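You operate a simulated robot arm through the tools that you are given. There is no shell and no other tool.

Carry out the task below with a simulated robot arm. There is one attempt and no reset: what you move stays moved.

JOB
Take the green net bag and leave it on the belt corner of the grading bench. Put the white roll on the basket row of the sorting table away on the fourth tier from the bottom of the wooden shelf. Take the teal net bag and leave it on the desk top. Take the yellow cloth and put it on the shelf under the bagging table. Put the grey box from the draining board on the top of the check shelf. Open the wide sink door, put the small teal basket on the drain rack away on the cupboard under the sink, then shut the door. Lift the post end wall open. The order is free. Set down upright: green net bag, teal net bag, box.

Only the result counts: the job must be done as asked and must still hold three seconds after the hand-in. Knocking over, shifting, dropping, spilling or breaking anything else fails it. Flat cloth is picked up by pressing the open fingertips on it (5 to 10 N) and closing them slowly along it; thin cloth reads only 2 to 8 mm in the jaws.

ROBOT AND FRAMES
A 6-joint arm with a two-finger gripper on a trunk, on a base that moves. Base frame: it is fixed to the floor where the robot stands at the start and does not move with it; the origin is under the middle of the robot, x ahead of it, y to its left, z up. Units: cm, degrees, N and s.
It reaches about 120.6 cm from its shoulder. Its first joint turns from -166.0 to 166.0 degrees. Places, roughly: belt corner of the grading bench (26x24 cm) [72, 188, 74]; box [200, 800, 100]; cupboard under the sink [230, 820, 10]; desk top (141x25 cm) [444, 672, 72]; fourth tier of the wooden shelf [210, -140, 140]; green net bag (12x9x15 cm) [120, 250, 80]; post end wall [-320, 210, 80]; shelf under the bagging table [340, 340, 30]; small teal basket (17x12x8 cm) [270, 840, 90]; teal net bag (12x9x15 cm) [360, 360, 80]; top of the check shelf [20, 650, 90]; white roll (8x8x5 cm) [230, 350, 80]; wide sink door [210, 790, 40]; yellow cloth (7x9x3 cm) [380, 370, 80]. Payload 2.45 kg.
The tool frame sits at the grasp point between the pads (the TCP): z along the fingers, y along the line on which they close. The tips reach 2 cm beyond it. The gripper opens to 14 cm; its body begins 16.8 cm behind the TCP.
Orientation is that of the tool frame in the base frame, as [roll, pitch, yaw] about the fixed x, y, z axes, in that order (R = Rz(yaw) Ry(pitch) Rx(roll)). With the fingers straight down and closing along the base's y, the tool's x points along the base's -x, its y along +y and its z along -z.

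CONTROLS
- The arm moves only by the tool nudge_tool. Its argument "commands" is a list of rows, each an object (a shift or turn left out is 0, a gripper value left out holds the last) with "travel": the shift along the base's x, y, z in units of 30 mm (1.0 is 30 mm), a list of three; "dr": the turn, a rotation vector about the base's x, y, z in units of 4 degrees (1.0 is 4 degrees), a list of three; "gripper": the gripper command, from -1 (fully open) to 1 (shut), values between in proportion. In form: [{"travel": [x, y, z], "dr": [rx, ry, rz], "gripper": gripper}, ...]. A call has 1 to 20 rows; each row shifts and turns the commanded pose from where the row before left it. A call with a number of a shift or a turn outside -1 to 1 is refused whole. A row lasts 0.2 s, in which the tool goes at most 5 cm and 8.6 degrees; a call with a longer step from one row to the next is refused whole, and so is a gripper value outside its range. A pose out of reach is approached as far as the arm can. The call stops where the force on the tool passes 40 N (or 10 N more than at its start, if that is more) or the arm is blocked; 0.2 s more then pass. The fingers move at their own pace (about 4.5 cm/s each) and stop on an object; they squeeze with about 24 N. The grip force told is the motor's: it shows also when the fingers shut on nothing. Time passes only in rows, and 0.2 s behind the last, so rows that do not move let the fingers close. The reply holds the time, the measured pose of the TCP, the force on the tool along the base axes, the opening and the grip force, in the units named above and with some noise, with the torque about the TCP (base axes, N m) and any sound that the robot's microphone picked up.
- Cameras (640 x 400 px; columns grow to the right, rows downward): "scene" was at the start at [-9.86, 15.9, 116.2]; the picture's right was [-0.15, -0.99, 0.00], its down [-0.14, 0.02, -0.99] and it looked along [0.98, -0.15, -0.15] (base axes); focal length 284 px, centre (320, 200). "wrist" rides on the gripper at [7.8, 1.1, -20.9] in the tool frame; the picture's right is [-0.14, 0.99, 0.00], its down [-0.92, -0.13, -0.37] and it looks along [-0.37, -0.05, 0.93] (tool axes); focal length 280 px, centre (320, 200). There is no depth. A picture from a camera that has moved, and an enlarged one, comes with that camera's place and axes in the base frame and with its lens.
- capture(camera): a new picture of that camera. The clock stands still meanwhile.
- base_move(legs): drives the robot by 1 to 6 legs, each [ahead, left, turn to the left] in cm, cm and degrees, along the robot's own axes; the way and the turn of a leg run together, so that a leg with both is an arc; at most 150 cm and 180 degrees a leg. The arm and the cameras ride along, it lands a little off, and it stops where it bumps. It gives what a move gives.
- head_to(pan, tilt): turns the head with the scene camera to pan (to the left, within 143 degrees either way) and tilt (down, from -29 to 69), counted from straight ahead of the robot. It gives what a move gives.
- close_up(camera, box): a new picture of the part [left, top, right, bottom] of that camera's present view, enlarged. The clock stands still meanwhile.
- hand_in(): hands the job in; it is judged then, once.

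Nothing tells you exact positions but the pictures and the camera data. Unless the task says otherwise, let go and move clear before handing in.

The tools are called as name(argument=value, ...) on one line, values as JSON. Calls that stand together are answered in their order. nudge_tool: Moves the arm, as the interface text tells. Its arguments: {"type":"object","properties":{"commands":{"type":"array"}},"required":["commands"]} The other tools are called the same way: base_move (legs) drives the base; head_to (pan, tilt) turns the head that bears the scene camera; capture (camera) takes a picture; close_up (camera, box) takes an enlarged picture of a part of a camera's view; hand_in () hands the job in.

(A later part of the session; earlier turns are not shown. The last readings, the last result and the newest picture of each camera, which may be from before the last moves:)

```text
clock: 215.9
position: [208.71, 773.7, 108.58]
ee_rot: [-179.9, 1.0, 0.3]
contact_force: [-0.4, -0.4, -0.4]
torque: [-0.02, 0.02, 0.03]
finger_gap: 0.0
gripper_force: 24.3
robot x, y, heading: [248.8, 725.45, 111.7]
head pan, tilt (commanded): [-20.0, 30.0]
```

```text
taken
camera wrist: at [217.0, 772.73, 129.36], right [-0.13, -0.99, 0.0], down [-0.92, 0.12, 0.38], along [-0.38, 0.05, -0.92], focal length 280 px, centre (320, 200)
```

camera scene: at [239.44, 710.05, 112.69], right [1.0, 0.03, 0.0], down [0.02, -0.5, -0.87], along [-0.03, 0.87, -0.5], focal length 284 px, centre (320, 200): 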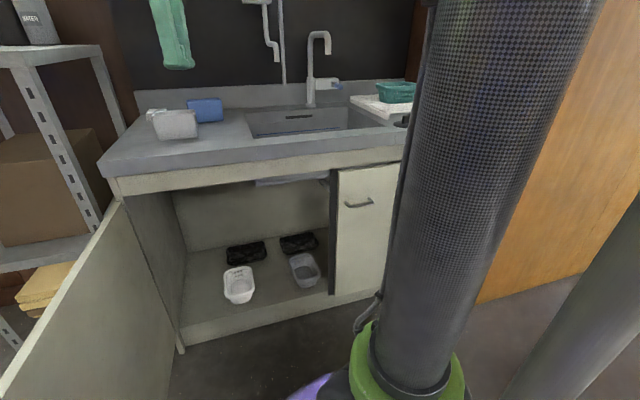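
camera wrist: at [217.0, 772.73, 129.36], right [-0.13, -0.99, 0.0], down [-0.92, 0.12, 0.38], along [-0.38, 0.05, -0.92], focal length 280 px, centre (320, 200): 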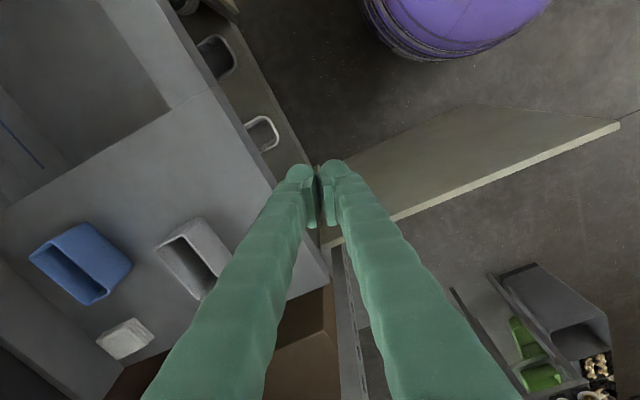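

The robot now stands with the door at left and the drain rack ahead right. I move the arm over to view the teal basket with the wrist camera.

nudge_tool(commands=[{"travel": [0.9, 0.2, 0.25], "gripper": 1}, {"travel": [0.9, 0.2, 0.25]}, {"travel": [0.9, 0.2, 0.25]}, {"travel": [0.9, 0.2, 0.25]}, {"travel": [0.9, 0.3, 0.25]}, {"travel": [0.9, 0.3, 0.25]}, {"travel": [0.9, 0.4, 0.25]}, {"travel": [0.9, 0.5, 0.25]}, {"travel": [0.9, 0.5, 0.25]}, {"travel": [0.9, 0.5, 0.25]}, {"travel": [0.9, 0.6, 0.25], "gripper": -1}, {"travel": [0.9, 0.6, 0.25]}, {"travel": [0.9, 0.6, 0.25]}, {"travel": [0.9, 0.6, 0]}, {"travel": [0.9, 0.6, 0]}, {"travel": [0.9, 0.6, 0]}])

capture(camera="wrist")

```text
clock: 219.3
position: [252.1, 794.38, 118.18]
ee_rot: [-179.8, 1.0, 0.5]
contact_force: [0.3, 0.0, 0.8]
torque: [0.04, -0.07, 0.03]
finger_gap: 12.4
gripper_force: 0.1
robot x, y, heading: [248.93, 725.15, 111.8]
head pan, tilt (commanded): [-20.0, 30.0]
```

```text
taken
camera wrist: at [260.22, 793.37, 139.16], right [-0.13, -0.99, 0.0], down [-0.92, 0.12, 0.38], along [-0.38, 0.05, -0.92], focal length 280 px, centre (320, 200)
```

wrist: 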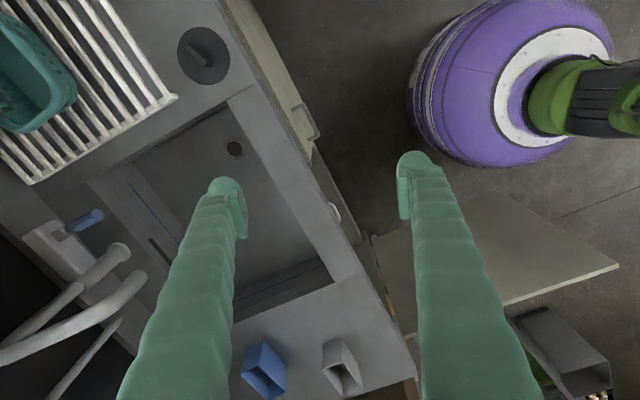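

The basket is at the upper left of the view on the slatted rack. I move the wrist further right and forward for a full view.

nudge_tool(commands=[{"travel": [0.9, 0.4, 0.1], "gripper": -1}, {"travel": [0.9, 0.4, 0.1]}, {"travel": [0.9, 0.4, 0.1]}, {"travel": [0.9, 0.4, 0.1]}, {"travel": [0.9, 0.4, 0.1]}, {"travel": [0.9, 0.4, 0.1]}, {"travel": [0.9, 0.4, 0.1]}])

capture(camera="wrist")

head_to(pan=20, tilt=20)

capture(camera="scene")

```text
clock: 220.9
position: [270.72, 802.92, 120.53]
ee_rot: [-179.9, 1.0, 0.5]
contact_force: [-0.6, -0.3, 0.1]
torque: [0.06, -0.07, -0.02]
finger_gap: 13.99
gripper_force: 0.2
robot x, y, heading: [248.99, 725.19, 111.7]
head pan, tilt (commanded): [-20.0, 30.0]
```

```text
taken
camera wrist: at [279.0, 802.04, 141.35], right [-0.13, -0.99, 0.0], down [-0.92, 0.12, 0.38], along [-0.38, 0.05, -0.92], focal length 280 px, centre (320, 200)
```

wrist: 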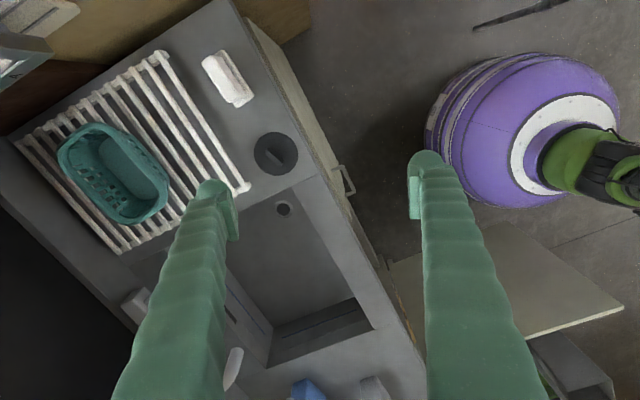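

```text
clock: 222.0
position: [270.75, 803.01, 120.42]
ee_rot: [-179.9, 1.0, 0.3]
contact_force: [0.4, -0.3, 0.1]
torque: [-0.02, 0.01, -0.03]
finger_gap: 14.01
gripper_force: 0.1
robot x, y, heading: [249.23, 725.62, 111.9]
head pan, tilt (commanded): [20.0, 20.0]
```

```text
taken
camera scene: at [233.55, 707.98, 114.3], right [0.75, 0.67, 0.0], down [0.23, -0.26, -0.94], along [-0.63, 0.7, -0.34], focal length 284 px, centre (320, 200)
```

scene: 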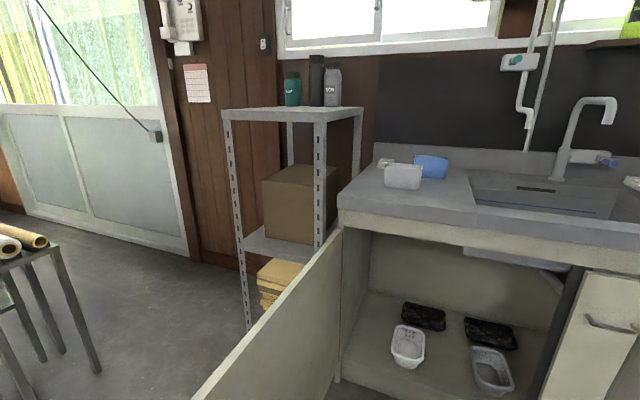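

The basket sits at about (270,838) with its long axis at ≈30°. I'll grip it across its 12 cm width near its left end with the tool tilted 30° from vertical, so it can later be slid under the counter. First I move the base a little closer and turn the tool.

base_move(legs=[[0, -4, 0], [12, 0, 0]])

nudge_tool(commands=[{"travel": [-0.7, 0, 0], "dr": [0, 0, 1], "gripper": -1}, {"travel": [-0.7, 0, 0], "dr": [0, 0, 1]}, {"travel": [-0.7, 0, 0], "dr": [0, 0, 1]}, {"travel": [-0.7, 0, 0], "dr": [0, 0, 1]}, {"travel": [-0.5, 0, 0], "dr": [0, 0, 1]}, {"travel": [0, 0, 0], "dr": [0, 0, 1]}, {"travel": [0, 0, 0], "dr": [0, 0, 1]}, {"travel": [0, 0, 0], "dr": [0, 0, 0.5]}, {"dr": [0.5, -0.866, 0]}, {"dr": [0.5, -0.866, 0]}, {"dr": [0.5, -0.866, 0]}, {"dr": [0.5, -0.866, 0]}, {"dr": [0.5, -0.866, 0]}, {"dr": [0.5, -0.866, 0]}, {"dr": [0.5, -0.866, 0]}, {"dr": [0.25, -0.433, 0]}])

capture(camera="wrist")

```text
clock: 223.8
position: [270.13, 815.85, 120.43]
ee_rot: [180.0, 1.0, 0.3]
contact_force: [-0.1, 1.2, -1.1]
torque: [0.03, -0.01, 0.01]
finger_gap: 13.98
gripper_force: 0.1
robot x, y, heading: [248.42, 738.07, 111.7]
head pan, tilt (commanded): [20.0, 20.0]
```

```text
clock: 227.2
position: [260.3, 815.88, 120.42]
ee_rot: [179.9, -29.0, 30.4]
contact_force: [-0.5, -0.1, 0.4]
torque: [0.02, -0.01, -0.01]
finger_gap: 14.01
gripper_force: 0.1
robot x, y, heading: [248.31, 738.57, 111.9]
head pan, tilt (commanded): [20.0, 20.0]
```

```text
taken
camera wrist: at [257.95, 813.36, 142.58], right [0.4, -0.92, -0.07], down [-0.91, -0.39, -0.12], along [0.09, 0.11, -0.99], focal length 280 px, centre (320, 200)
```

wrist: 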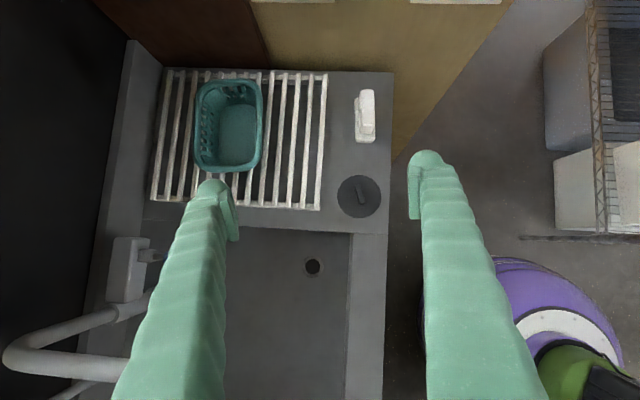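

Now I see the basket from above: rim centre ≈(268.5,840,94), long axis at ≈23.5°. I go to a pre-grasp pose 10 cm back along the tool axis from its left end.

nudge_tool(commands=[{"travel": [-0.08, 0.93, -0.8], "dr": [0, 0, -0.25], "gripper": -1}, {"travel": [-0.08, 0.93, -0.8], "dr": [0, 0, -0.25]}, {"travel": [-0.08, 0.93, -0.8], "dr": [0, 0, -0.25]}, {"travel": [-0.08, 0.93, -0.8], "dr": [0, 0, -0.25]}, {"travel": [-0.08, 0.93, -0.8], "dr": [0, 0, -0.25]}, {"travel": [-0.08, 0.93, -0.8], "dr": [0, 0, -0.25]}, {"travel": [-0.08, 0.93, -0.8], "dr": [0, 0, -0.25]}])

capture(camera="wrist")

close_up(camera="wrist", box=[200, 20, 440, 220])

```text
clock: 228.8
position: [258.54, 835.3, 103.78]
ee_rot: [179.8, -29.1, 23.4]
contact_force: [-0.3, -0.9, -0.4]
torque: [0.03, 0.02, 0.08]
finger_gap: 14.01
gripper_force: 0.1
robot x, y, heading: [248.1, 738.39, 111.9]
head pan, tilt (commanded): [20.0, 20.0]
```

```text
taken
camera wrist: at [255.98, 833.13, 125.83], right [0.28, -0.96, -0.06], down [-0.95, -0.27, -0.12], along [0.1, 0.1, -0.99], focal length 280 px, centre (320, 200)
```

wrist: 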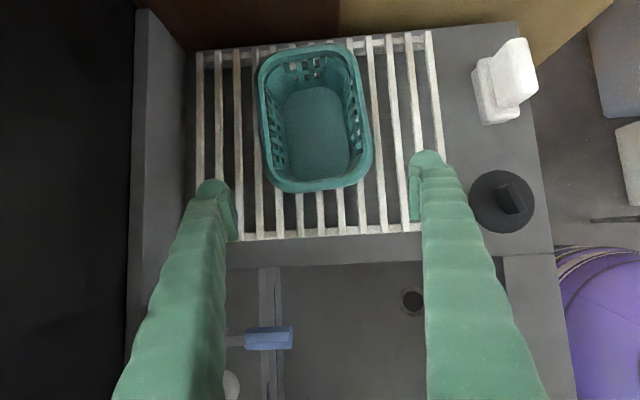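

```text
2.00 times, centred on (320, 120) of wrist
camera zoom: at [255.98, 833.13, 125.83], right [0.28, -0.96, -0.06], down [-0.95, -0.27, -0.12], along [0.1, 0.1, -0.99], focal length 561 px, centre (320, 360)
```

zoom: 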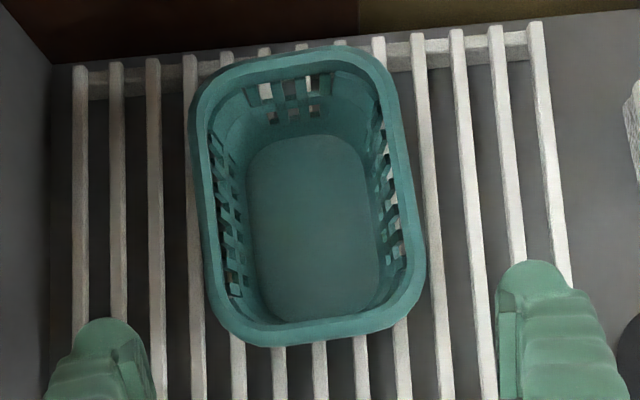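

The rim centre refines to (267.8,839.5,95.4), axis ≈21.3°. I fine-tune the yaw and descend around the left end of the basket.

nudge_tool(commands=[{"travel": [0.3, 0.19, -0.5], "dr": [0, 0, -0.5], "gripper": -1}, {"travel": [0.3, 0.19, -0.5]}, {"travel": [0.3, 0.19, -0.5]}])

capture(camera="wrist")

```text
clock: 229.6
position: [261.14, 837.21, 99.13]
ee_rot: [179.9, -28.9, 21.4]
contact_force: [0.0, 0.1, 0.7]
torque: [0.03, -0.04, -0.01]
finger_gap: 14.0
gripper_force: 0.1
robot x, y, heading: [248.22, 737.89, 111.5]
head pan, tilt (commanded): [20.0, 20.0]
```

```text
taken
camera wrist: at [258.52, 835.03, 121.27], right [0.25, -0.97, -0.06], down [-0.96, -0.24, -0.12], along [0.1, 0.09, -0.99], focal length 280 px, centre (320, 200)
```

wrist: 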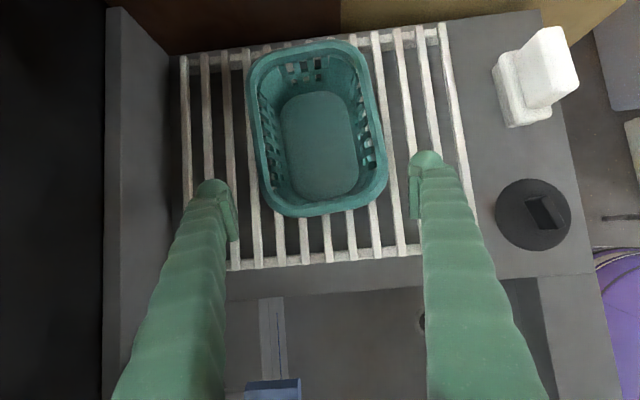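

Alignment is good: the basket lies centred between the fingers. I go down the last 5.7 cm and close.

nudge_tool(commands=[{"travel": [0.25, 0.08, -0.6], "gripper": -1}, {"travel": [0.2, 0.08, -0.6]}, {"travel": [0.1, 0.04, -0.6]}])

capture(camera="wrist")

```text
clock: 230.3
position: [262.88, 837.68, 93.79]
ee_rot: [179.9, -29.0, 21.4]
contact_force: [-0.6, -0.7, -1.1]
torque: [-0.02, -0.02, 0.01]
finger_gap: 14.01
gripper_force: 0.1
robot x, y, heading: [248.21, 738.01, 111.6]
head pan, tilt (commanded): [20.0, 20.0]
```

```text
taken
camera wrist: at [260.26, 835.63, 115.89], right [0.25, -0.97, -0.06], down [-0.96, -0.24, -0.12], along [0.1, 0.09, -0.99], focal length 280 px, centre (320, 200)
```

wrist: 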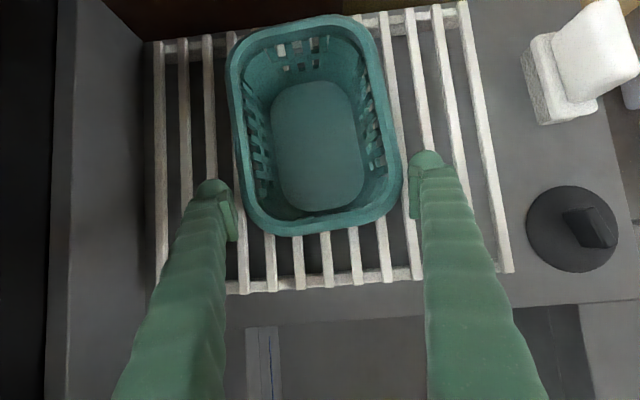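

nudge_tool(commands=[{"gripper": -0.8}, {"gripper": -0.6}, {"gripper": -0.3}, {"gripper": 0.2}, {"gripper": 1}, {"gripper": 1}, {"gripper": 1}])

capture(camera="wrist")

```text
clock: 231.9
position: [262.95, 837.68, 93.77]
ee_rot: [179.8, -29.0, 21.4]
contact_force: [0.0, -1.0, -0.6]
torque: [0.0, -0.01, -0.02]
finger_gap: 13.04
gripper_force: 23.8
robot x, y, heading: [248.13, 738.16, 111.8]
head pan, tilt (commanded): [20.0, 20.0]
```

```text
taken
camera wrist: at [260.27, 835.62, 115.91], right [0.25, -0.97, -0.06], down [-0.96, -0.24, -0.12], along [0.1, 0.09, -0.99], focal length 280 px, centre (320, 200)
```

wrist: 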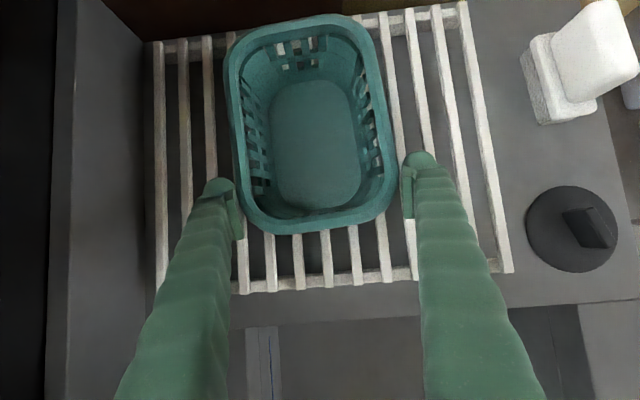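

Gripped at 13 cm width. I lift slightly and check it holds level.

nudge_tool(commands=[{"travel": [0, 0, 0.3], "gripper": 1}, {"travel": [0, 0, 0.6]}, {"travel": [0, 0, 0.8]}, {"travel": [0, 0, 0]}])

capture(camera="wrist")

head_to(pan=-25, tilt=25)

capture(camera="scene")

```text
clock: 232.9
position: [262.85, 837.85, 98.96]
ee_rot: [180.0, -29.0, 21.5]
contact_force: [0.5, 0.2, -0.5]
torque: [-0.03, 0.04, 0.05]
finger_gap: 13.02
gripper_force: 24.3
robot x, y, heading: [248.07, 738.26, 111.8]
head pan, tilt (commanded): [20.0, 20.0]
```

```text
taken
camera wrist: at [260.19, 835.72, 121.06], right [0.25, -0.97, -0.06], down [-0.96, -0.24, -0.12], along [0.1, 0.09, -0.99], focal length 280 px, centre (320, 200)
```

wrist: 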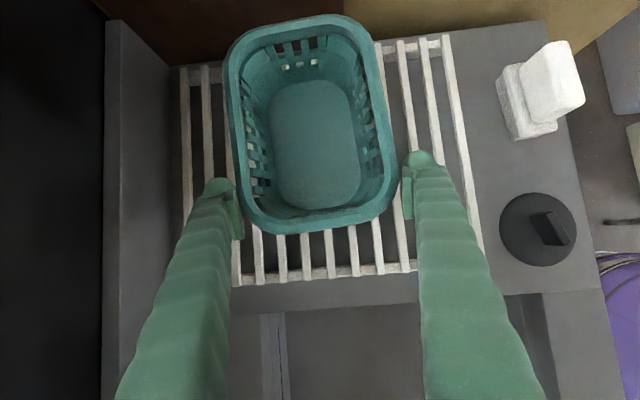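

```text
clock: 234.1
position: [262.85, 837.72, 98.84]
ee_rot: [179.8, -29.0, 21.3]
contact_force: [0.8, 0.0, -0.9]
torque: [-0.03, 0.06, 0.0]
finger_gap: 13.04
gripper_force: 24.2
robot x, y, heading: [248.01, 738.49, 111.7]
head pan, tilt (commanded): [-25.0, 25.0]
```

```text
taken
camera scene: at [239.39, 723.11, 113.49], right [1.0, -0.06, 0.0], down [-0.02, -0.42, -0.91], along [0.05, 0.9, -0.42], focal length 284 px, centre (320, 200)
```

scene: 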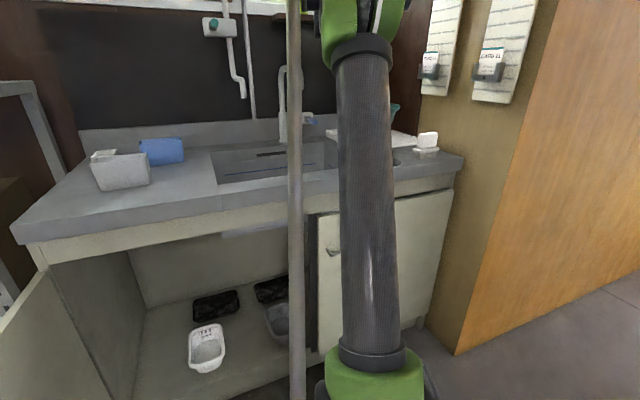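

The basket hangs level. I lift it higher, draw it toward the front away from the faucet, then turn it to point at the cupboard.

nudge_tool(commands=[{"travel": [0.1, -0.3, 0.9], "gripper": 1}, {"travel": [0.1, -0.3, 0.9]}, {"travel": [0.2, -0.6, 0.9]}, {"travel": [0.3, -0.8, 0.9]}, {"travel": [0.3, -0.85, 0.9]}, {"travel": [0.3, -0.85, 0.5]}, {"travel": [0.3, -0.85, 0]}, {"travel": [0.3, -0.85, 0]}, {"travel": [0.3, -0.85, 0]}, {"travel": [0.3, -0.85, 0]}, {"travel": [0.3, -0.85, 0]}, {"travel": [0.3, -0.85, 0]}, {"travel": [0.3, -0.85, 0]}, {"travel": [0.3, -0.85, 0]}])

capture(camera="wrist")

```text
clock: 237.1
position: [273.94, 806.26, 113.86]
ee_rot: [179.9, -29.1, 21.3]
contact_force: [0.5, 0.4, -0.8]
torque: [-0.05, 0.06, -0.03]
finger_gap: 13.02
gripper_force: 24.1
robot x, y, heading: [248.01, 738.52, 111.6]
head pan, tilt (commanded): [-25.0, 25.0]
```

```text
taken
camera wrist: at [271.39, 804.18, 135.98], right [0.25, -0.97, -0.06], down [-0.96, -0.24, -0.12], along [0.1, 0.09, -0.99], focal length 280 px, centre (320, 200)
```

wrist: 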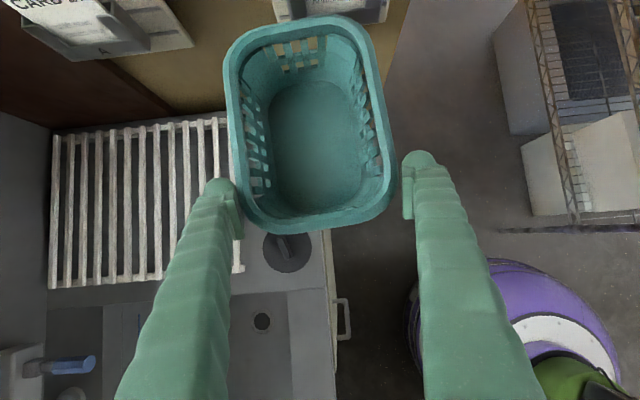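

The basket is over the counter front at the right end; I now move left and turn it toward the cupboard.

nudge_tool(commands=[{"travel": [-0.9, -0.34, 0], "gripper": 1}, {"travel": [-0.9, -0.34, 0]}, {"travel": [-0.9, -0.34, 0], "dr": [0, 0, 0.6]}, {"travel": [-0.9, -0.34, 0], "dr": [0, 0, 1]}, {"travel": [-0.9, -0.34, 0], "dr": [0, 0, 1]}, {"travel": [-0.9, -0.34, 0], "dr": [0, 0, 1]}, {"travel": [-0.9, -0.34, 0], "dr": [0, 0, 1]}, {"travel": [-0.9, -0.34, 0], "dr": [0, 0, 1]}, {"travel": [-0.9, -0.34, 0], "dr": [0, 0, 1]}, {"travel": [-0.9, -0.34, 0], "dr": [0, 0, 1]}, {"travel": [-0.9, -0.34, 0], "dr": [0, 0, 1]}, {"travel": [-0.9, -0.34, 0], "dr": [0, 0, 1]}, {"travel": [-0.9, -0.34, 0], "dr": [0, 0, 1]}, {"travel": [-0.9, -0.34, 0], "dr": [0, 0, 1]}, {"travel": [-0.5, -0.2, 0], "dr": [0, 0, 1]}, {"dr": [0, 0, 1]}, {"dr": [0, 0, 1]}, {"dr": [0, 0, 1]}, {"dr": [0, 0, 1]}, {"dr": [0, 0, 1]}])

capture(camera="wrist")

```text
clock: 241.3
position: [234.64, 791.24, 113.87]
ee_rot: [179.9, -28.9, 91.8]
contact_force: [0.0, -0.5, -1.0]
torque: [-0.04, -0.03, -0.02]
finger_gap: 12.97
gripper_force: 23.6
robot x, y, heading: [247.72, 738.15, 111.7]
head pan, tilt (commanded): [-25.0, 25.0]
```

```text
taken
camera wrist: at [235.8, 788.09, 136.06], right [0.99, -0.09, -0.06], down [-0.1, -0.99, -0.12], along [-0.05, 0.13, -0.99], focal length 280 px, centre (320, 200)
```

wrist: 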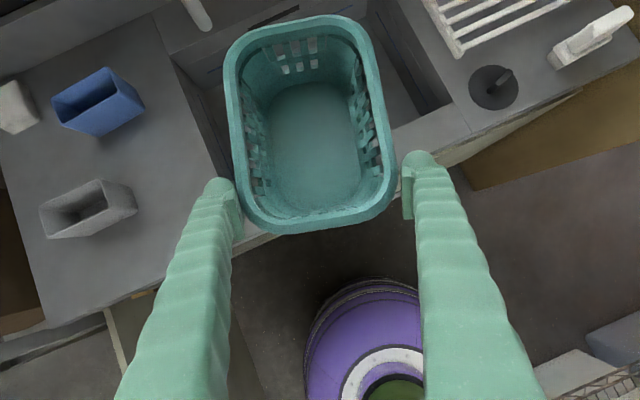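

Now I finish turning, and back the base away so the arm can reach in low.

nudge_tool(commands=[{"dr": [0, 0, 1], "gripper": 1}, {"dr": [0, 0, 1]}, {"dr": [0, 0, 1]}, {"dr": [0, 0, 1]}, {"dr": [0, 0, 0.7]}])

base_move(legs=[[0, 3, 0], [-46, 0, 0], [0, 12, 0]])

head_to(pan=0, tilt=35)

capture(camera="scene")

capture(camera="wrist")

```text
clock: 242.5
position: [232.26, 790.43, 113.84]
ee_rot: [179.1, -29.2, 102.9]
contact_force: [-0.2, -0.1, -1.3]
torque: [0.01, -0.03, 0.0]
finger_gap: 12.95
gripper_force: 23.9
out of reach, approached as far as the arm can: row 3, 4, 5
robot x, y, heading: [248.06, 737.94, 111.5]
head pan, tilt (commanded): [-25.0, 25.0]
```

```text
clock: 246.5
position: [235.85, 742.01, 113.83]
ee_rot: [179.1, -29.0, 102.6]
contact_force: [-0.5, 1.4, -0.8]
torque: [-0.02, -0.02, 0.0]
finger_gap: 12.9
gripper_force: 23.8
robot x, y, heading: [251.24, 689.79, 111.1]
head pan, tilt (commanded): [-25.0, 25.0]
```

```text
clock: 247.4
position: [235.83, 741.97, 113.88]
ee_rot: [179.1, -29.1, 102.5]
contact_force: [-0.4, -0.3, -0.4]
torque: [-0.05, 0.01, -0.01]
finger_gap: 12.92
gripper_force: 23.7
robot x, y, heading: [250.98, 689.7, 111.5]
head pan, tilt (commanded): [0.0, 35.0]
```

```text
taken
camera scene: at [238.76, 673.64, 111.92], right [0.93, 0.36, 0.0], down [0.21, -0.53, -0.82], along [-0.3, 0.76, -0.57], focal length 284 px, centre (320, 200)
```

scene: 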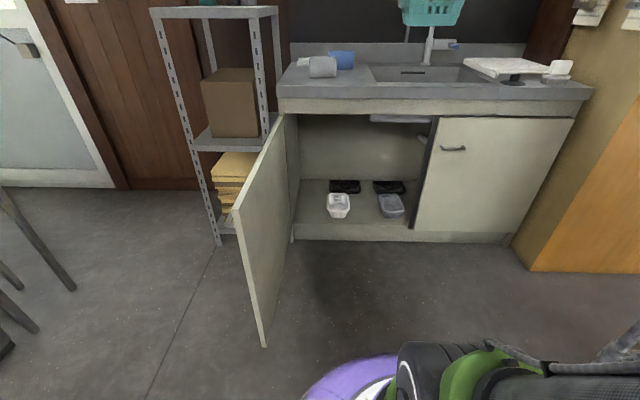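

```text
taken
camera wrist: at [237.28, 739.05, 135.99], right [0.99, 0.09, -0.05], down [0.08, -0.99, -0.13], along [-0.06, 0.12, -0.99], focal length 280 px, centre (320, 200)
```

wrist: 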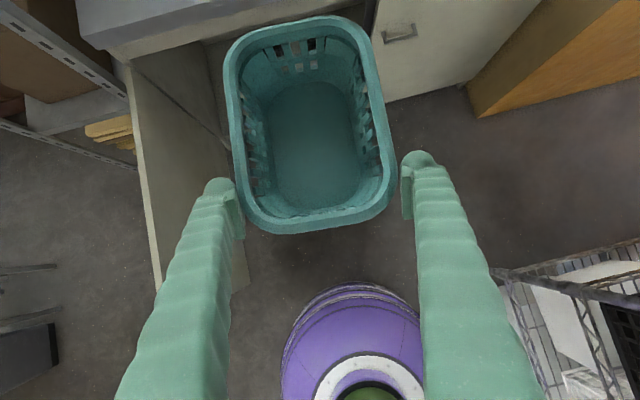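

The tool yaw is near a joint limit here; with the base further right and the arm extended there will be more room. I shift the base 11 cm right, then extend forward and down.

base_move(legs=[[0, -11, 0]])

nudge_tool(commands=[{"travel": [-0.6, 0.5, -0.9], "gripper": 1}, {"travel": [-0.6, 0.5, -0.9]}, {"travel": [-0.6, 0.5, -0.9]}, {"travel": [-0.6, 0.5, -0.9]}, {"travel": [-0.6, 0.5, -0.9]}, {"travel": [-0.5, 0.5, -0.9]}, {"travel": [-0.4, 0.5, -0.9]}, {"travel": [-0.3, 0.5, -0.9]}, {"travel": [-0.2, 0.3, -0.9], "dr": [0, 0, 0.5]}, {"travel": [-0.1, 0.3, -0.9], "dr": [0, 0, 0.5]}, {"travel": [0, 0.2, -0.9], "dr": [0, 0, 0.5]}, {"travel": [0, 0, -0.9], "dr": [0, 0, 0.5]}])

capture(camera="wrist")

capture(camera="scene")

```text
clock: 248.6
position: [246.05, 746.04, 113.83]
ee_rot: [179.1, -29.1, 102.5]
contact_force: [0.2, 0.2, -1.5]
torque: [-0.04, -0.01, 0.01]
finger_gap: 12.9
gripper_force: 23.4
robot x, y, heading: [261.58, 694.02, 111.2]
head pan, tilt (commanded): [0.0, 35.0]
```

```text
clock: 251.2
position: [231.75, 760.29, 81.5]
ee_rot: [178.9, -29.2, 110.0]
contact_force: [0.3, 0.0, -0.1]
torque: [-0.04, -0.01, 0.02]
finger_gap: 12.87
gripper_force: 23.8
out of reach, approached as far as the arm can: row 12
robot x, y, heading: [261.42, 693.73, 111.1]
head pan, tilt (commanded): [0.0, 35.0]
```

```text
taken
camera wrist: at [233.57, 757.39, 103.64], right [0.98, 0.22, -0.05], down [0.21, -0.97, -0.13], along [-0.08, 0.12, -0.99], focal length 280 px, centre (320, 200)
```

wrist: 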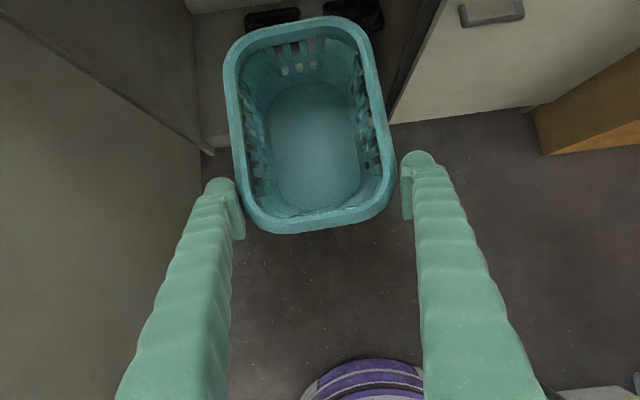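

```text
taken
camera scene: at [248.78, 677.58, 111.91], right [0.93, 0.36, 0.0], down [0.21, -0.53, -0.82], along [-0.3, 0.76, -0.57], focal length 284 px, centre (320, 200)
```

scene: 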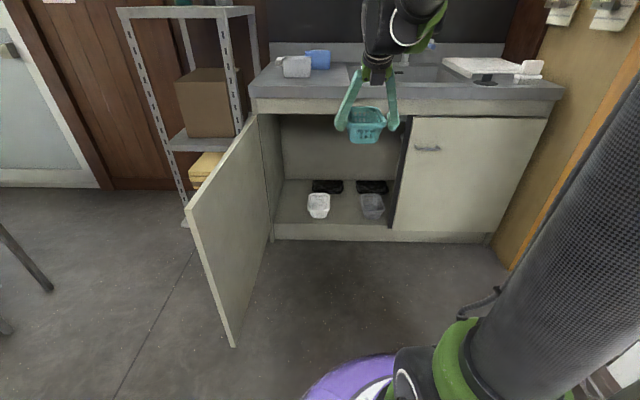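

Yaw is now 110°, pointing straight at the cupboard. I lower the basket in front of the opening.

nudge_tool(commands=[{"travel": [0, 0, -0.95], "dr": [0, 0, -0.2], "gripper": 1}, {"travel": [0, 0, -0.95]}, {"travel": [0, 0, -0.95]}, {"travel": [0, 0, -0.95]}, {"travel": [0, 0, -0.95]}, {"travel": [0, 0, -0.95]}, {"travel": [0, 0, -0.95]}, {"travel": [0, 0, -0.95]}, {"travel": [0, 0, -0.95]}, {"travel": [0, 0, -0.95]}, {"travel": [0, 0, -0.95]}, {"travel": [0, 0, -0.95]}])

capture(camera="wrist")

capture(camera="scene")

```text
clock: 253.8
position: [231.82, 760.18, 47.26]
ee_rot: [179.1, -29.1, 109.6]
contact_force: [0.1, -0.2, -0.5]
torque: [-0.02, -0.01, 0.0]
finger_gap: 12.81
gripper_force: 23.9
robot x, y, heading: [261.34, 693.58, 111.4]
head pan, tilt (commanded): [0.0, 35.0]
```

```text
taken
camera wrist: at [233.71, 757.22, 69.42], right [0.98, 0.21, -0.05], down [0.2, -0.97, -0.13], along [-0.08, 0.11, -0.99], focal length 280 px, centre (320, 200)
```

wrist: 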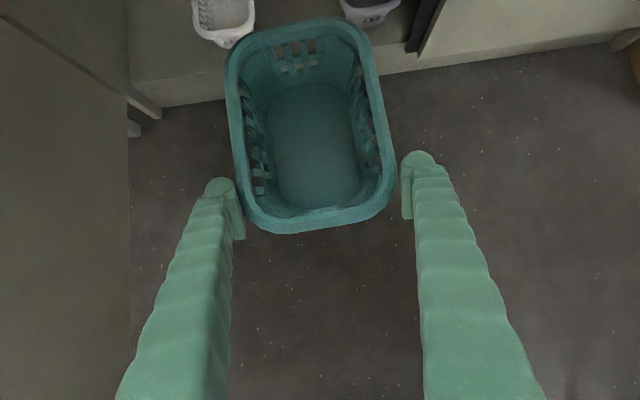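

```text
taken
camera scene: at [248.78, 677.59, 111.91], right [0.93, 0.36, 0.0], down [0.21, -0.53, -0.82], along [-0.3, 0.76, -0.57], focal length 284 px, centre (320, 200)
```

scene: 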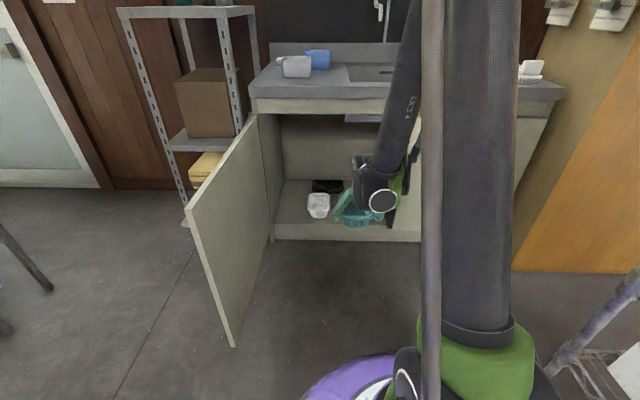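

The gap between the white and grey baskets measures about 17 cm, centred at my current lateral position. I lower to z≈28 and advance part way.

nudge_tool(commands=[{"travel": [0, 0, -0.95], "gripper": 1}, {"travel": [0, 0, -0.95]}, {"travel": [0, 0, -0.95]}, {"travel": [0, 0, -0.95]}, {"travel": [0, 0, -0.95]}, {"travel": [0, 0, -0.95]}, {"travel": [-0.35, 0.93, 0]}, {"travel": [-0.35, 0.93, 0]}, {"travel": [-0.35, 0.93, 0]}])

capture(camera="wrist")

close_up(camera="scene", box=[260, 130, 460, 260])

```text
clock: 255.8
position: [225.82, 774.04, 37.87]
ee_rot: [179.0, -29.2, 109.4]
contact_force: [0.6, 0.3, -0.4]
torque: [-0.07, -0.06, 0.03]
finger_gap: 12.8
gripper_force: 24.0
out of reach, approached as far as the arm can: row 2, 3, 4, 5, 6
robot x, y, heading: [261.61, 693.29, 111.3]
head pan, tilt (commanded): [0.0, 35.0]
```

```text
taken
camera wrist: at [227.76, 771.19, 59.94], right [0.98, 0.21, -0.05], down [0.2, -0.97, -0.13], along [-0.08, 0.12, -0.99], focal length 280 px, centre (320, 200)
```

wrist: 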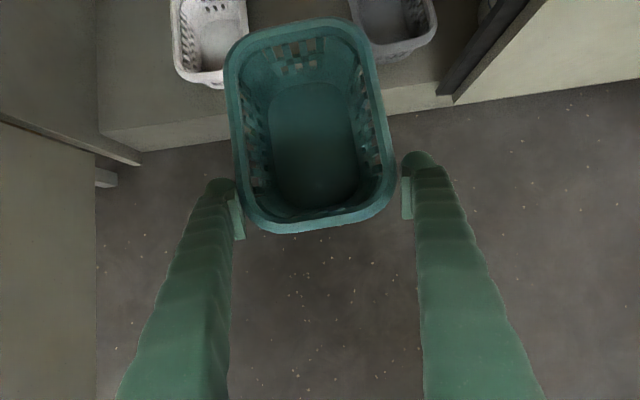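

```text
3.08 times, centred on (360, 195) of scene
camera zoom: at [248.78, 677.59, 111.91], right [0.93, 0.36, 0.0], down [0.21, -0.53, -0.82], along [-0.3, 0.76, -0.57], focal length 875 px, centre (197, 215)
```

zoom: 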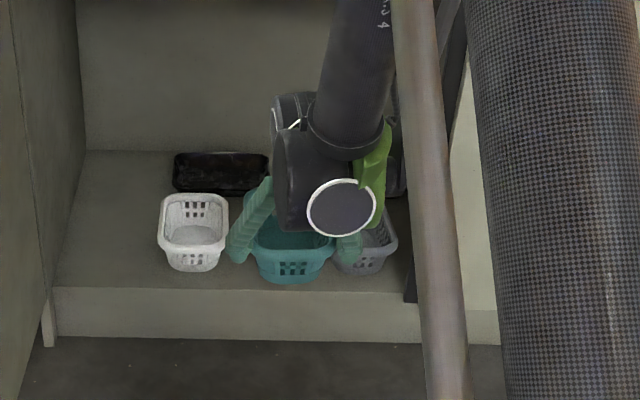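

The arm is limited here by being too close. I back the base 13 cm so the arm is more extended, then continue.

base_move(legs=[[-14, 0, 0]])

nudge_tool(commands=[{"travel": [-0.3, 0.8, 0], "gripper": 1}, {"travel": [-0.3, 0.8, 0]}, {"travel": [-0.3, 0.8, 0]}, {"travel": [-0.3, 0.8, -0.4]}, {"travel": [-0.3, 0.8, -0.6]}, {"travel": [-0.3, 0.8, -0.6]}, {"travel": [-0.2, 0.5, -0.6]}, {"travel": [0, 0, -0.6]}])

capture(camera="wrist")

capture(camera="scene")

```text
clock: 257.1
position: [231.06, 760.82, 37.87]
ee_rot: [179.0, -29.2, 109.4]
contact_force: [-0.1, -0.1, -0.6]
torque: [-0.03, -0.02, 0.02]
finger_gap: 12.79
gripper_force: 24.3
robot x, y, heading: [266.24, 680.49, 111.4]
head pan, tilt (commanded): [0.0, 35.0]
```

```text
clock: 258.9
position: [224.94, 776.72, 29.43]
ee_rot: [178.8, -29.2, 108.7]
contact_force: [-0.2, 0.5, -0.8]
torque: [-0.03, 0.01, -0.01]
finger_gap: 12.79
gripper_force: 24.1
robot x, y, heading: [266.59, 680.38, 111.2]
head pan, tilt (commanded): [0.0, 35.0]
```

```text
taken
camera wrist: at [226.64, 773.86, 51.65], right [0.98, 0.19, -0.05], down [0.19, -0.97, -0.13], along [-0.07, 0.12, -0.99], focal length 280 px, centre (320, 200)
```

wrist: 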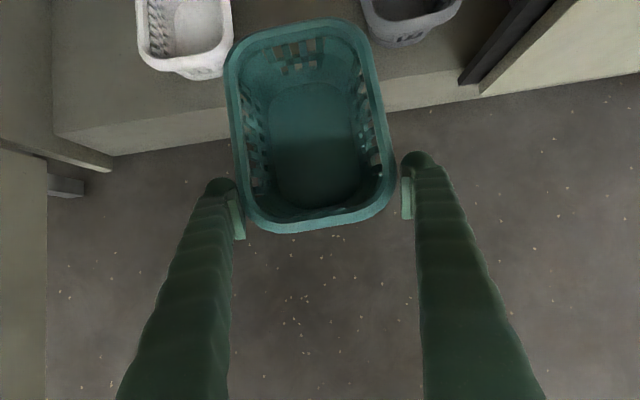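

```text
taken
camera scene: at [253.89, 664.42, 111.92], right [0.93, 0.36, 0.0], down [0.21, -0.53, -0.82], along [-0.3, 0.76, -0.57], focal length 284 px, centre (320, 200)
```

scene: 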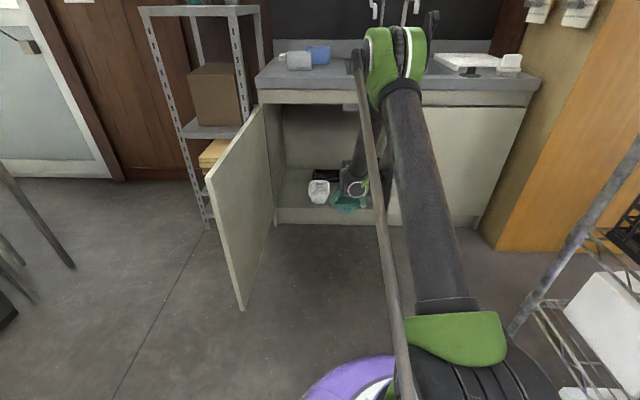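

The basket is in front of the opening, pointing into the gap. I advance 15 cm so its back end goes between the neighbours, still held a few cm above the floor.

nudge_tool(commands=[{"travel": [-0.3, 0.95, 0], "dr": [0, 0, 0.15], "gripper": 1}, {"travel": [-0.32, 0.94, 0], "dr": [0, 0, 0.1]}, {"travel": [-0.33, 0.94, 0]}, {"travel": [-0.35, 0.94, 0]}, {"travel": [-0.35, 0.94, 0]}])

capture(camera="wrist")

close_up(camera="scene", box=[260, 130, 420, 240])

```text
clock: 260.1
position: [216.91, 789.17, 29.47]
ee_rot: [178.8, -29.2, 109.7]
contact_force: [1.0, 0.6, -0.4]
torque: [-0.05, -0.01, -0.02]
finger_gap: 12.76
gripper_force: 24.3
out of reach, approached as far as the arm can: row 1, 2, 3, 4, 5
robot x, y, heading: [266.09, 680.42, 111.4]
head pan, tilt (commanded): [0.0, 35.0]
```

```text
taken
camera wrist: at [218.65, 786.32, 51.49], right [0.98, 0.21, -0.05], down [0.2, -0.97, -0.13], along [-0.08, 0.12, -0.99], focal length 280 px, centre (320, 200)
```

wrist: 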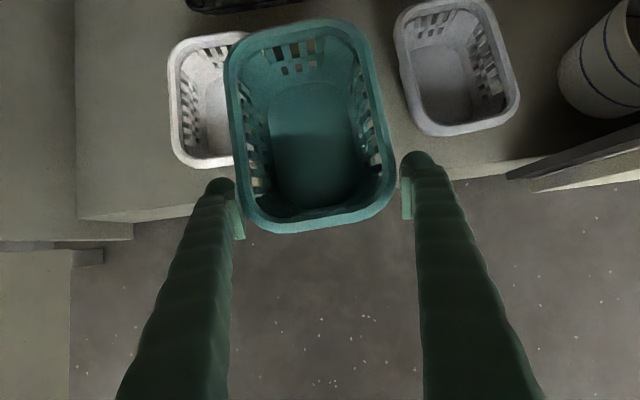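

```text
3.64 times, centred on (340, 185) of scene
camera zoom: at [253.89, 664.42, 111.92], right [0.93, 0.36, 0.0], down [0.21, -0.54, -0.82], along [-0.3, 0.76, -0.57], focal length 1034 px, centre (247, 254)
```

zoom: 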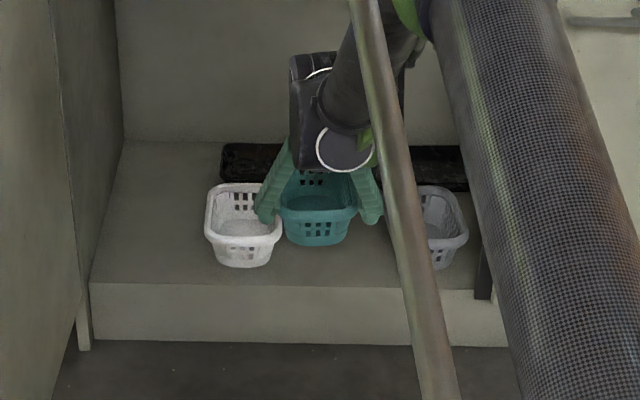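

The geometry is clearer now: cupboard floor z≈10, its front edge at b≈666, gap between neighbours ≈18 cm centred at a≈486. I correct sideways by 4 cm and turn back 2° to get away from the joint limit.

nudge_tool(commands=[{"travel": [0.5, 0.2, 0], "dr": [0, 0, -0.3], "gripper": 1}, {"travel": [0.4, 0.2, 0], "dr": [0, 0, -0.3]}, {"travel": [0.2, 0.2, 0], "dr": [0, 0, -0.1]}, {"travel": [0, 0.2, 0]}])

capture(camera="wrist")

```text
clock: 261.1
position: [220.17, 791.74, 29.27]
ee_rot: [179.0, -29.2, 107.5]
contact_force: [0.2, -1.0, -0.2]
torque: [-0.05, -0.04, -0.02]
finger_gap: 12.75
gripper_force: 24.2
robot x, y, heading: [266.69, 680.73, 111.5]
head pan, tilt (commanded): [0.0, 35.0]
```

```text
taken
camera wrist: at [221.94, 788.84, 51.42], right [0.98, 0.17, -0.05], down [0.17, -0.98, -0.13], along [-0.07, 0.12, -0.99], focal length 280 px, centre (320, 200)
```

wrist: 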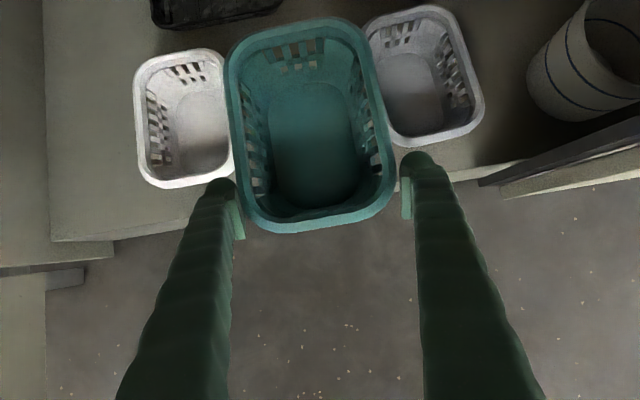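

The basket is now well centred over the gap, which looks about 19 cm wide. I advance 3 cm and lower toward the cupboard floor.

nudge_tool(commands=[{"travel": [-0.18, 0.47, 0], "gripper": 1}, {"travel": [-0.18, 0.47, 0]}, {"travel": [0, 0, -0.8]}, {"travel": [0, 0, -0.8]}, {"travel": [0, 0, -0.8]}])

capture(camera="wrist")

```text
clock: 262.3
position: [218.96, 794.5, 22.11]
ee_rot: [179.0, -29.3, 107.6]
contact_force: [0.3, 0.3, -1.3]
torque: [-0.05, -0.03, -0.01]
finger_gap: 12.72
gripper_force: 24.4
robot x, y, heading: [266.47, 680.41, 111.4]
head pan, tilt (commanded): [0.0, 35.0]
```

```text
taken
camera wrist: at [220.83, 791.71, 44.2], right [0.98, 0.17, -0.05], down [0.17, -0.98, -0.13], along [-0.07, 0.12, -0.99], focal length 280 px, centre (320, 200)
```

wrist: 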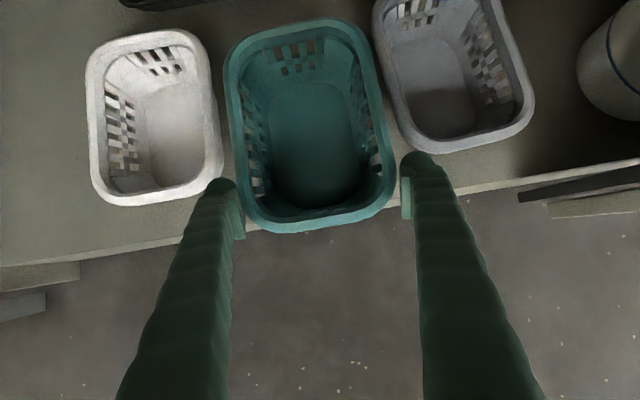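

The fingertips are close to the neighbours' near corners, so I back off 3 cm before lowering; I'll push the basket in afterwards.

nudge_tool(commands=[{"travel": [0, 0, 0.3], "gripper": 1}, {"travel": [0.18, -0.47, 0]}, {"travel": [0.18, -0.47, 0]}, {"travel": [0, 0, -0.5]}, {"travel": [0, 0, -0.5]}, {"travel": [0, 0, -0.3]}])

capture(camera="wrist")

```text
clock: 263.7
position: [220.33, 791.61, 19.3]
ee_rot: [179.1, -29.2, 107.5]
contact_force: [-0.5, -0.6, -0.9]
torque: [-0.03, 0.0, 0.0]
finger_gap: 12.74
gripper_force: 24.1
robot x, y, heading: [266.58, 679.99, 111.0]
head pan, tilt (commanded): [0.0, 35.0]
```

```text
taken
camera wrist: at [221.95, 788.74, 41.32], right [0.98, 0.17, -0.05], down [0.17, -0.98, -0.13], along [-0.07, 0.12, -0.99], focal length 280 px, centre (320, 200)
```

wrist: 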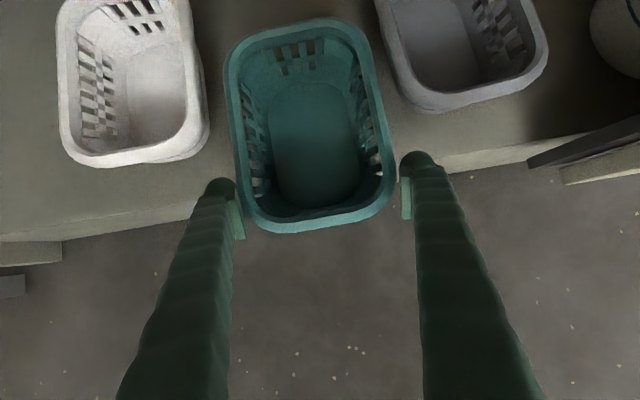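

Clear of the neighbours now. I lower in small steps until it touches the floor.

nudge_tool(commands=[{"travel": [0, 0, -0.3], "gripper": 1}, {"travel": [0, 0, -0.3]}, {"travel": [0, 0, -0.15]}, {"travel": [0, 0, 0]}])

nudge_tool(commands=[{"travel": [0, 0, -0.12], "gripper": 1}, {"travel": [0, 0, 0]}])

nudge_tool(commands=[{"travel": [0, 0, -0.12], "gripper": 1}, {"travel": [0, 0, 0]}])

```text
clock: 264.7
position: [220.19, 791.74, 17.22]
ee_rot: [179.0, -29.1, 107.4]
contact_force: [4.2, -7.8, 25.1]
torque: [0.21, -0.08, -0.09]
finger_gap: 12.91
gripper_force: 24.0
robot x, y, heading: [266.57, 680.64, 111.1]
head pan, tilt (commanded): [0.0, 35.0]
```

```text
clock: 265.3
position: [220.19, 791.79, 16.85]
ee_rot: [179.0, -29.3, 107.5]
contact_force: [5.8, -11.6, 27.2]
torque: [0.09, -0.13, -0.02]
finger_gap: 13.05
gripper_force: 23.3
robot x, y, heading: [266.46, 680.4, 110.8]
head pan, tilt (commanded): [0.0, 35.0]
```

```text
clock: 265.9
position: [220.23, 791.81, 16.35]
ee_rot: [179.0, -29.2, 107.4]
contact_force: [6.0, -13.6, 24.9]
torque: [0.06, -0.14, -0.04]
finger_gap: 13.26
gripper_force: 23.7
robot x, y, heading: [266.52, 680.36, 111.4]
head pan, tilt (commanded): [0.0, 35.0]
```

Contact at z≈17. I open and check.

nudge_tool(commands=[{"travel": [0, 0, 0.1], "gripper": -0.9}, {"gripper": -1}, {"gripper": -1}, {"gripper": -1}])

capture(camera="wrist")

```text
clock: 266.9
position: [220.2, 791.89, 16.58]
ee_rot: [179.0, -29.2, 107.5]
contact_force: [-0.3, 0.3, 0.0]
torque: [0.01, -0.03, 0.01]
finger_gap: 14.0
gripper_force: 0.0
robot x, y, heading: [266.99, 680.32, 111.0]
head pan, tilt (commanded): [0.0, 35.0]
```

```text
taken
camera wrist: at [221.91, 788.9, 38.66], right [0.98, 0.17, -0.05], down [0.17, -0.98, -0.13], along [-0.07, 0.12, -0.99], focal length 280 px, centre (320, 200)
```

wrist: 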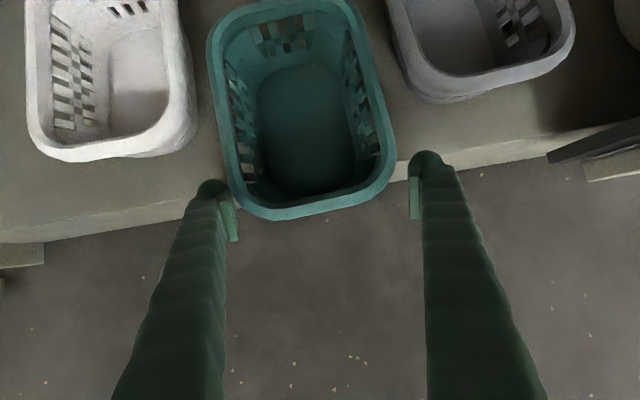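

The basket stands level, its front rim at b≈661. I retreat along the tool axis, close the fingers, and will push it in about 6 cm.

nudge_tool(commands=[{"travel": [0.15, -0.48, 0.85], "gripper": -1}, {"travel": [0.15, -0.48, 0.85]}, {"travel": [0.15, -0.48, 0.85]}, {"travel": [0.1, -0.6, 0], "gripper": 1}, {"travel": [0.1, -0.6, 0]}, {"travel": [0.1, -0.6, 0]}, {"travel": [0, 0, 0]}, {"travel": [0, 0, 0]}, {"travel": [0, 0, 0]}, {"travel": [0, 0, 0]}])

capture(camera="wrist")

```text
clock: 269.1
position: [222.36, 782.05, 24.2]
ee_rot: [178.9, -29.2, 107.5]
contact_force: [0.5, 0.3, -0.8]
torque: [0.0, 0.04, 0.01]
finger_gap: 0.0
gripper_force: 3.2
robot x, y, heading: [266.8, 680.3, 111.1]
head pan, tilt (commanded): [0.0, 35.0]
```

```text
taken
camera wrist: at [224.1, 779.15, 46.33], right [0.98, 0.17, -0.05], down [0.17, -0.98, -0.13], along [-0.07, 0.12, -0.99], focal length 280 px, centre (320, 200)
```

wrist: 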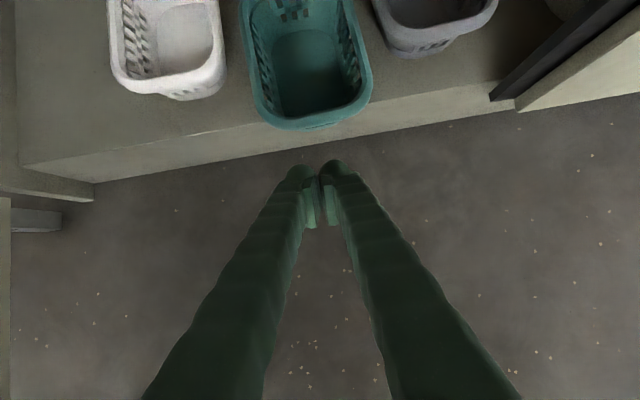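

I lower to push height and push the basket straight in.

nudge_tool(commands=[{"travel": [0.2, 0.1, -0.85], "gripper": 1}, {"travel": [0, 0, -0.85]}, {"travel": [0, 0, -0.85]}, {"travel": [0, 0, -0.75]}, {"travel": [-0.25, 0.65, 0]}, {"travel": [-0.25, 0.65, 0]}])

capture(camera="wrist")

```text
clock: 270.5
position: [221.51, 786.18, 14.38]
ee_rot: [179.0, -29.3, 107.5]
contact_force: [0.8, 0.0, 0.0]
torque: [0.01, -0.02, -0.02]
finger_gap: 0.0
gripper_force: 24.4
robot x, y, heading: [266.42, 680.43, 111.4]
head pan, tilt (commanded): [0.0, 35.0]
```

```text
taken
camera wrist: at [223.25, 783.25, 36.42], right [0.98, 0.17, -0.05], down [0.17, -0.98, -0.13], along [-0.07, 0.12, -0.99], focal length 280 px, centre (320, 200)
```

wrist: 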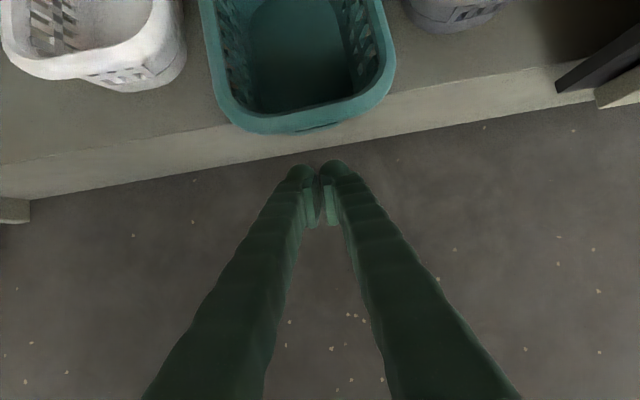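

nudge_tool(commands=[{"travel": [-0.25, 0.65, 0], "gripper": 1}, {"travel": [-0.25, 0.65, 0]}, {"travel": [-0.25, 0.65, 0]}])

capture(camera="wrist")

```text
clock: 271.3
position: [219.16, 792.04, 14.2]
ee_rot: [178.9, -29.2, 107.5]
contact_force: [-0.2, 0.5, -0.2]
torque: [0.02, 0.01, 0.02]
finger_gap: 0.0
gripper_force: 24.1
robot x, y, heading: [266.6, 680.28, 111.2]
head pan, tilt (commanded): [0.0, 35.0]
```

```text
taken
camera wrist: at [220.9, 789.15, 36.35], right [0.98, 0.17, -0.05], down [0.17, -0.98, -0.13], along [-0.07, 0.12, -0.99], focal length 280 px, centre (320, 200)
```

wrist: 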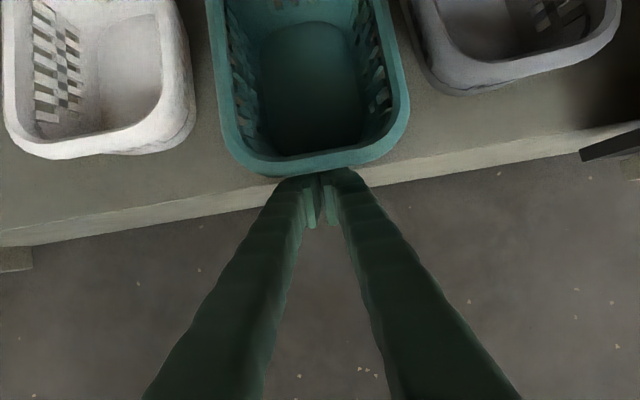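

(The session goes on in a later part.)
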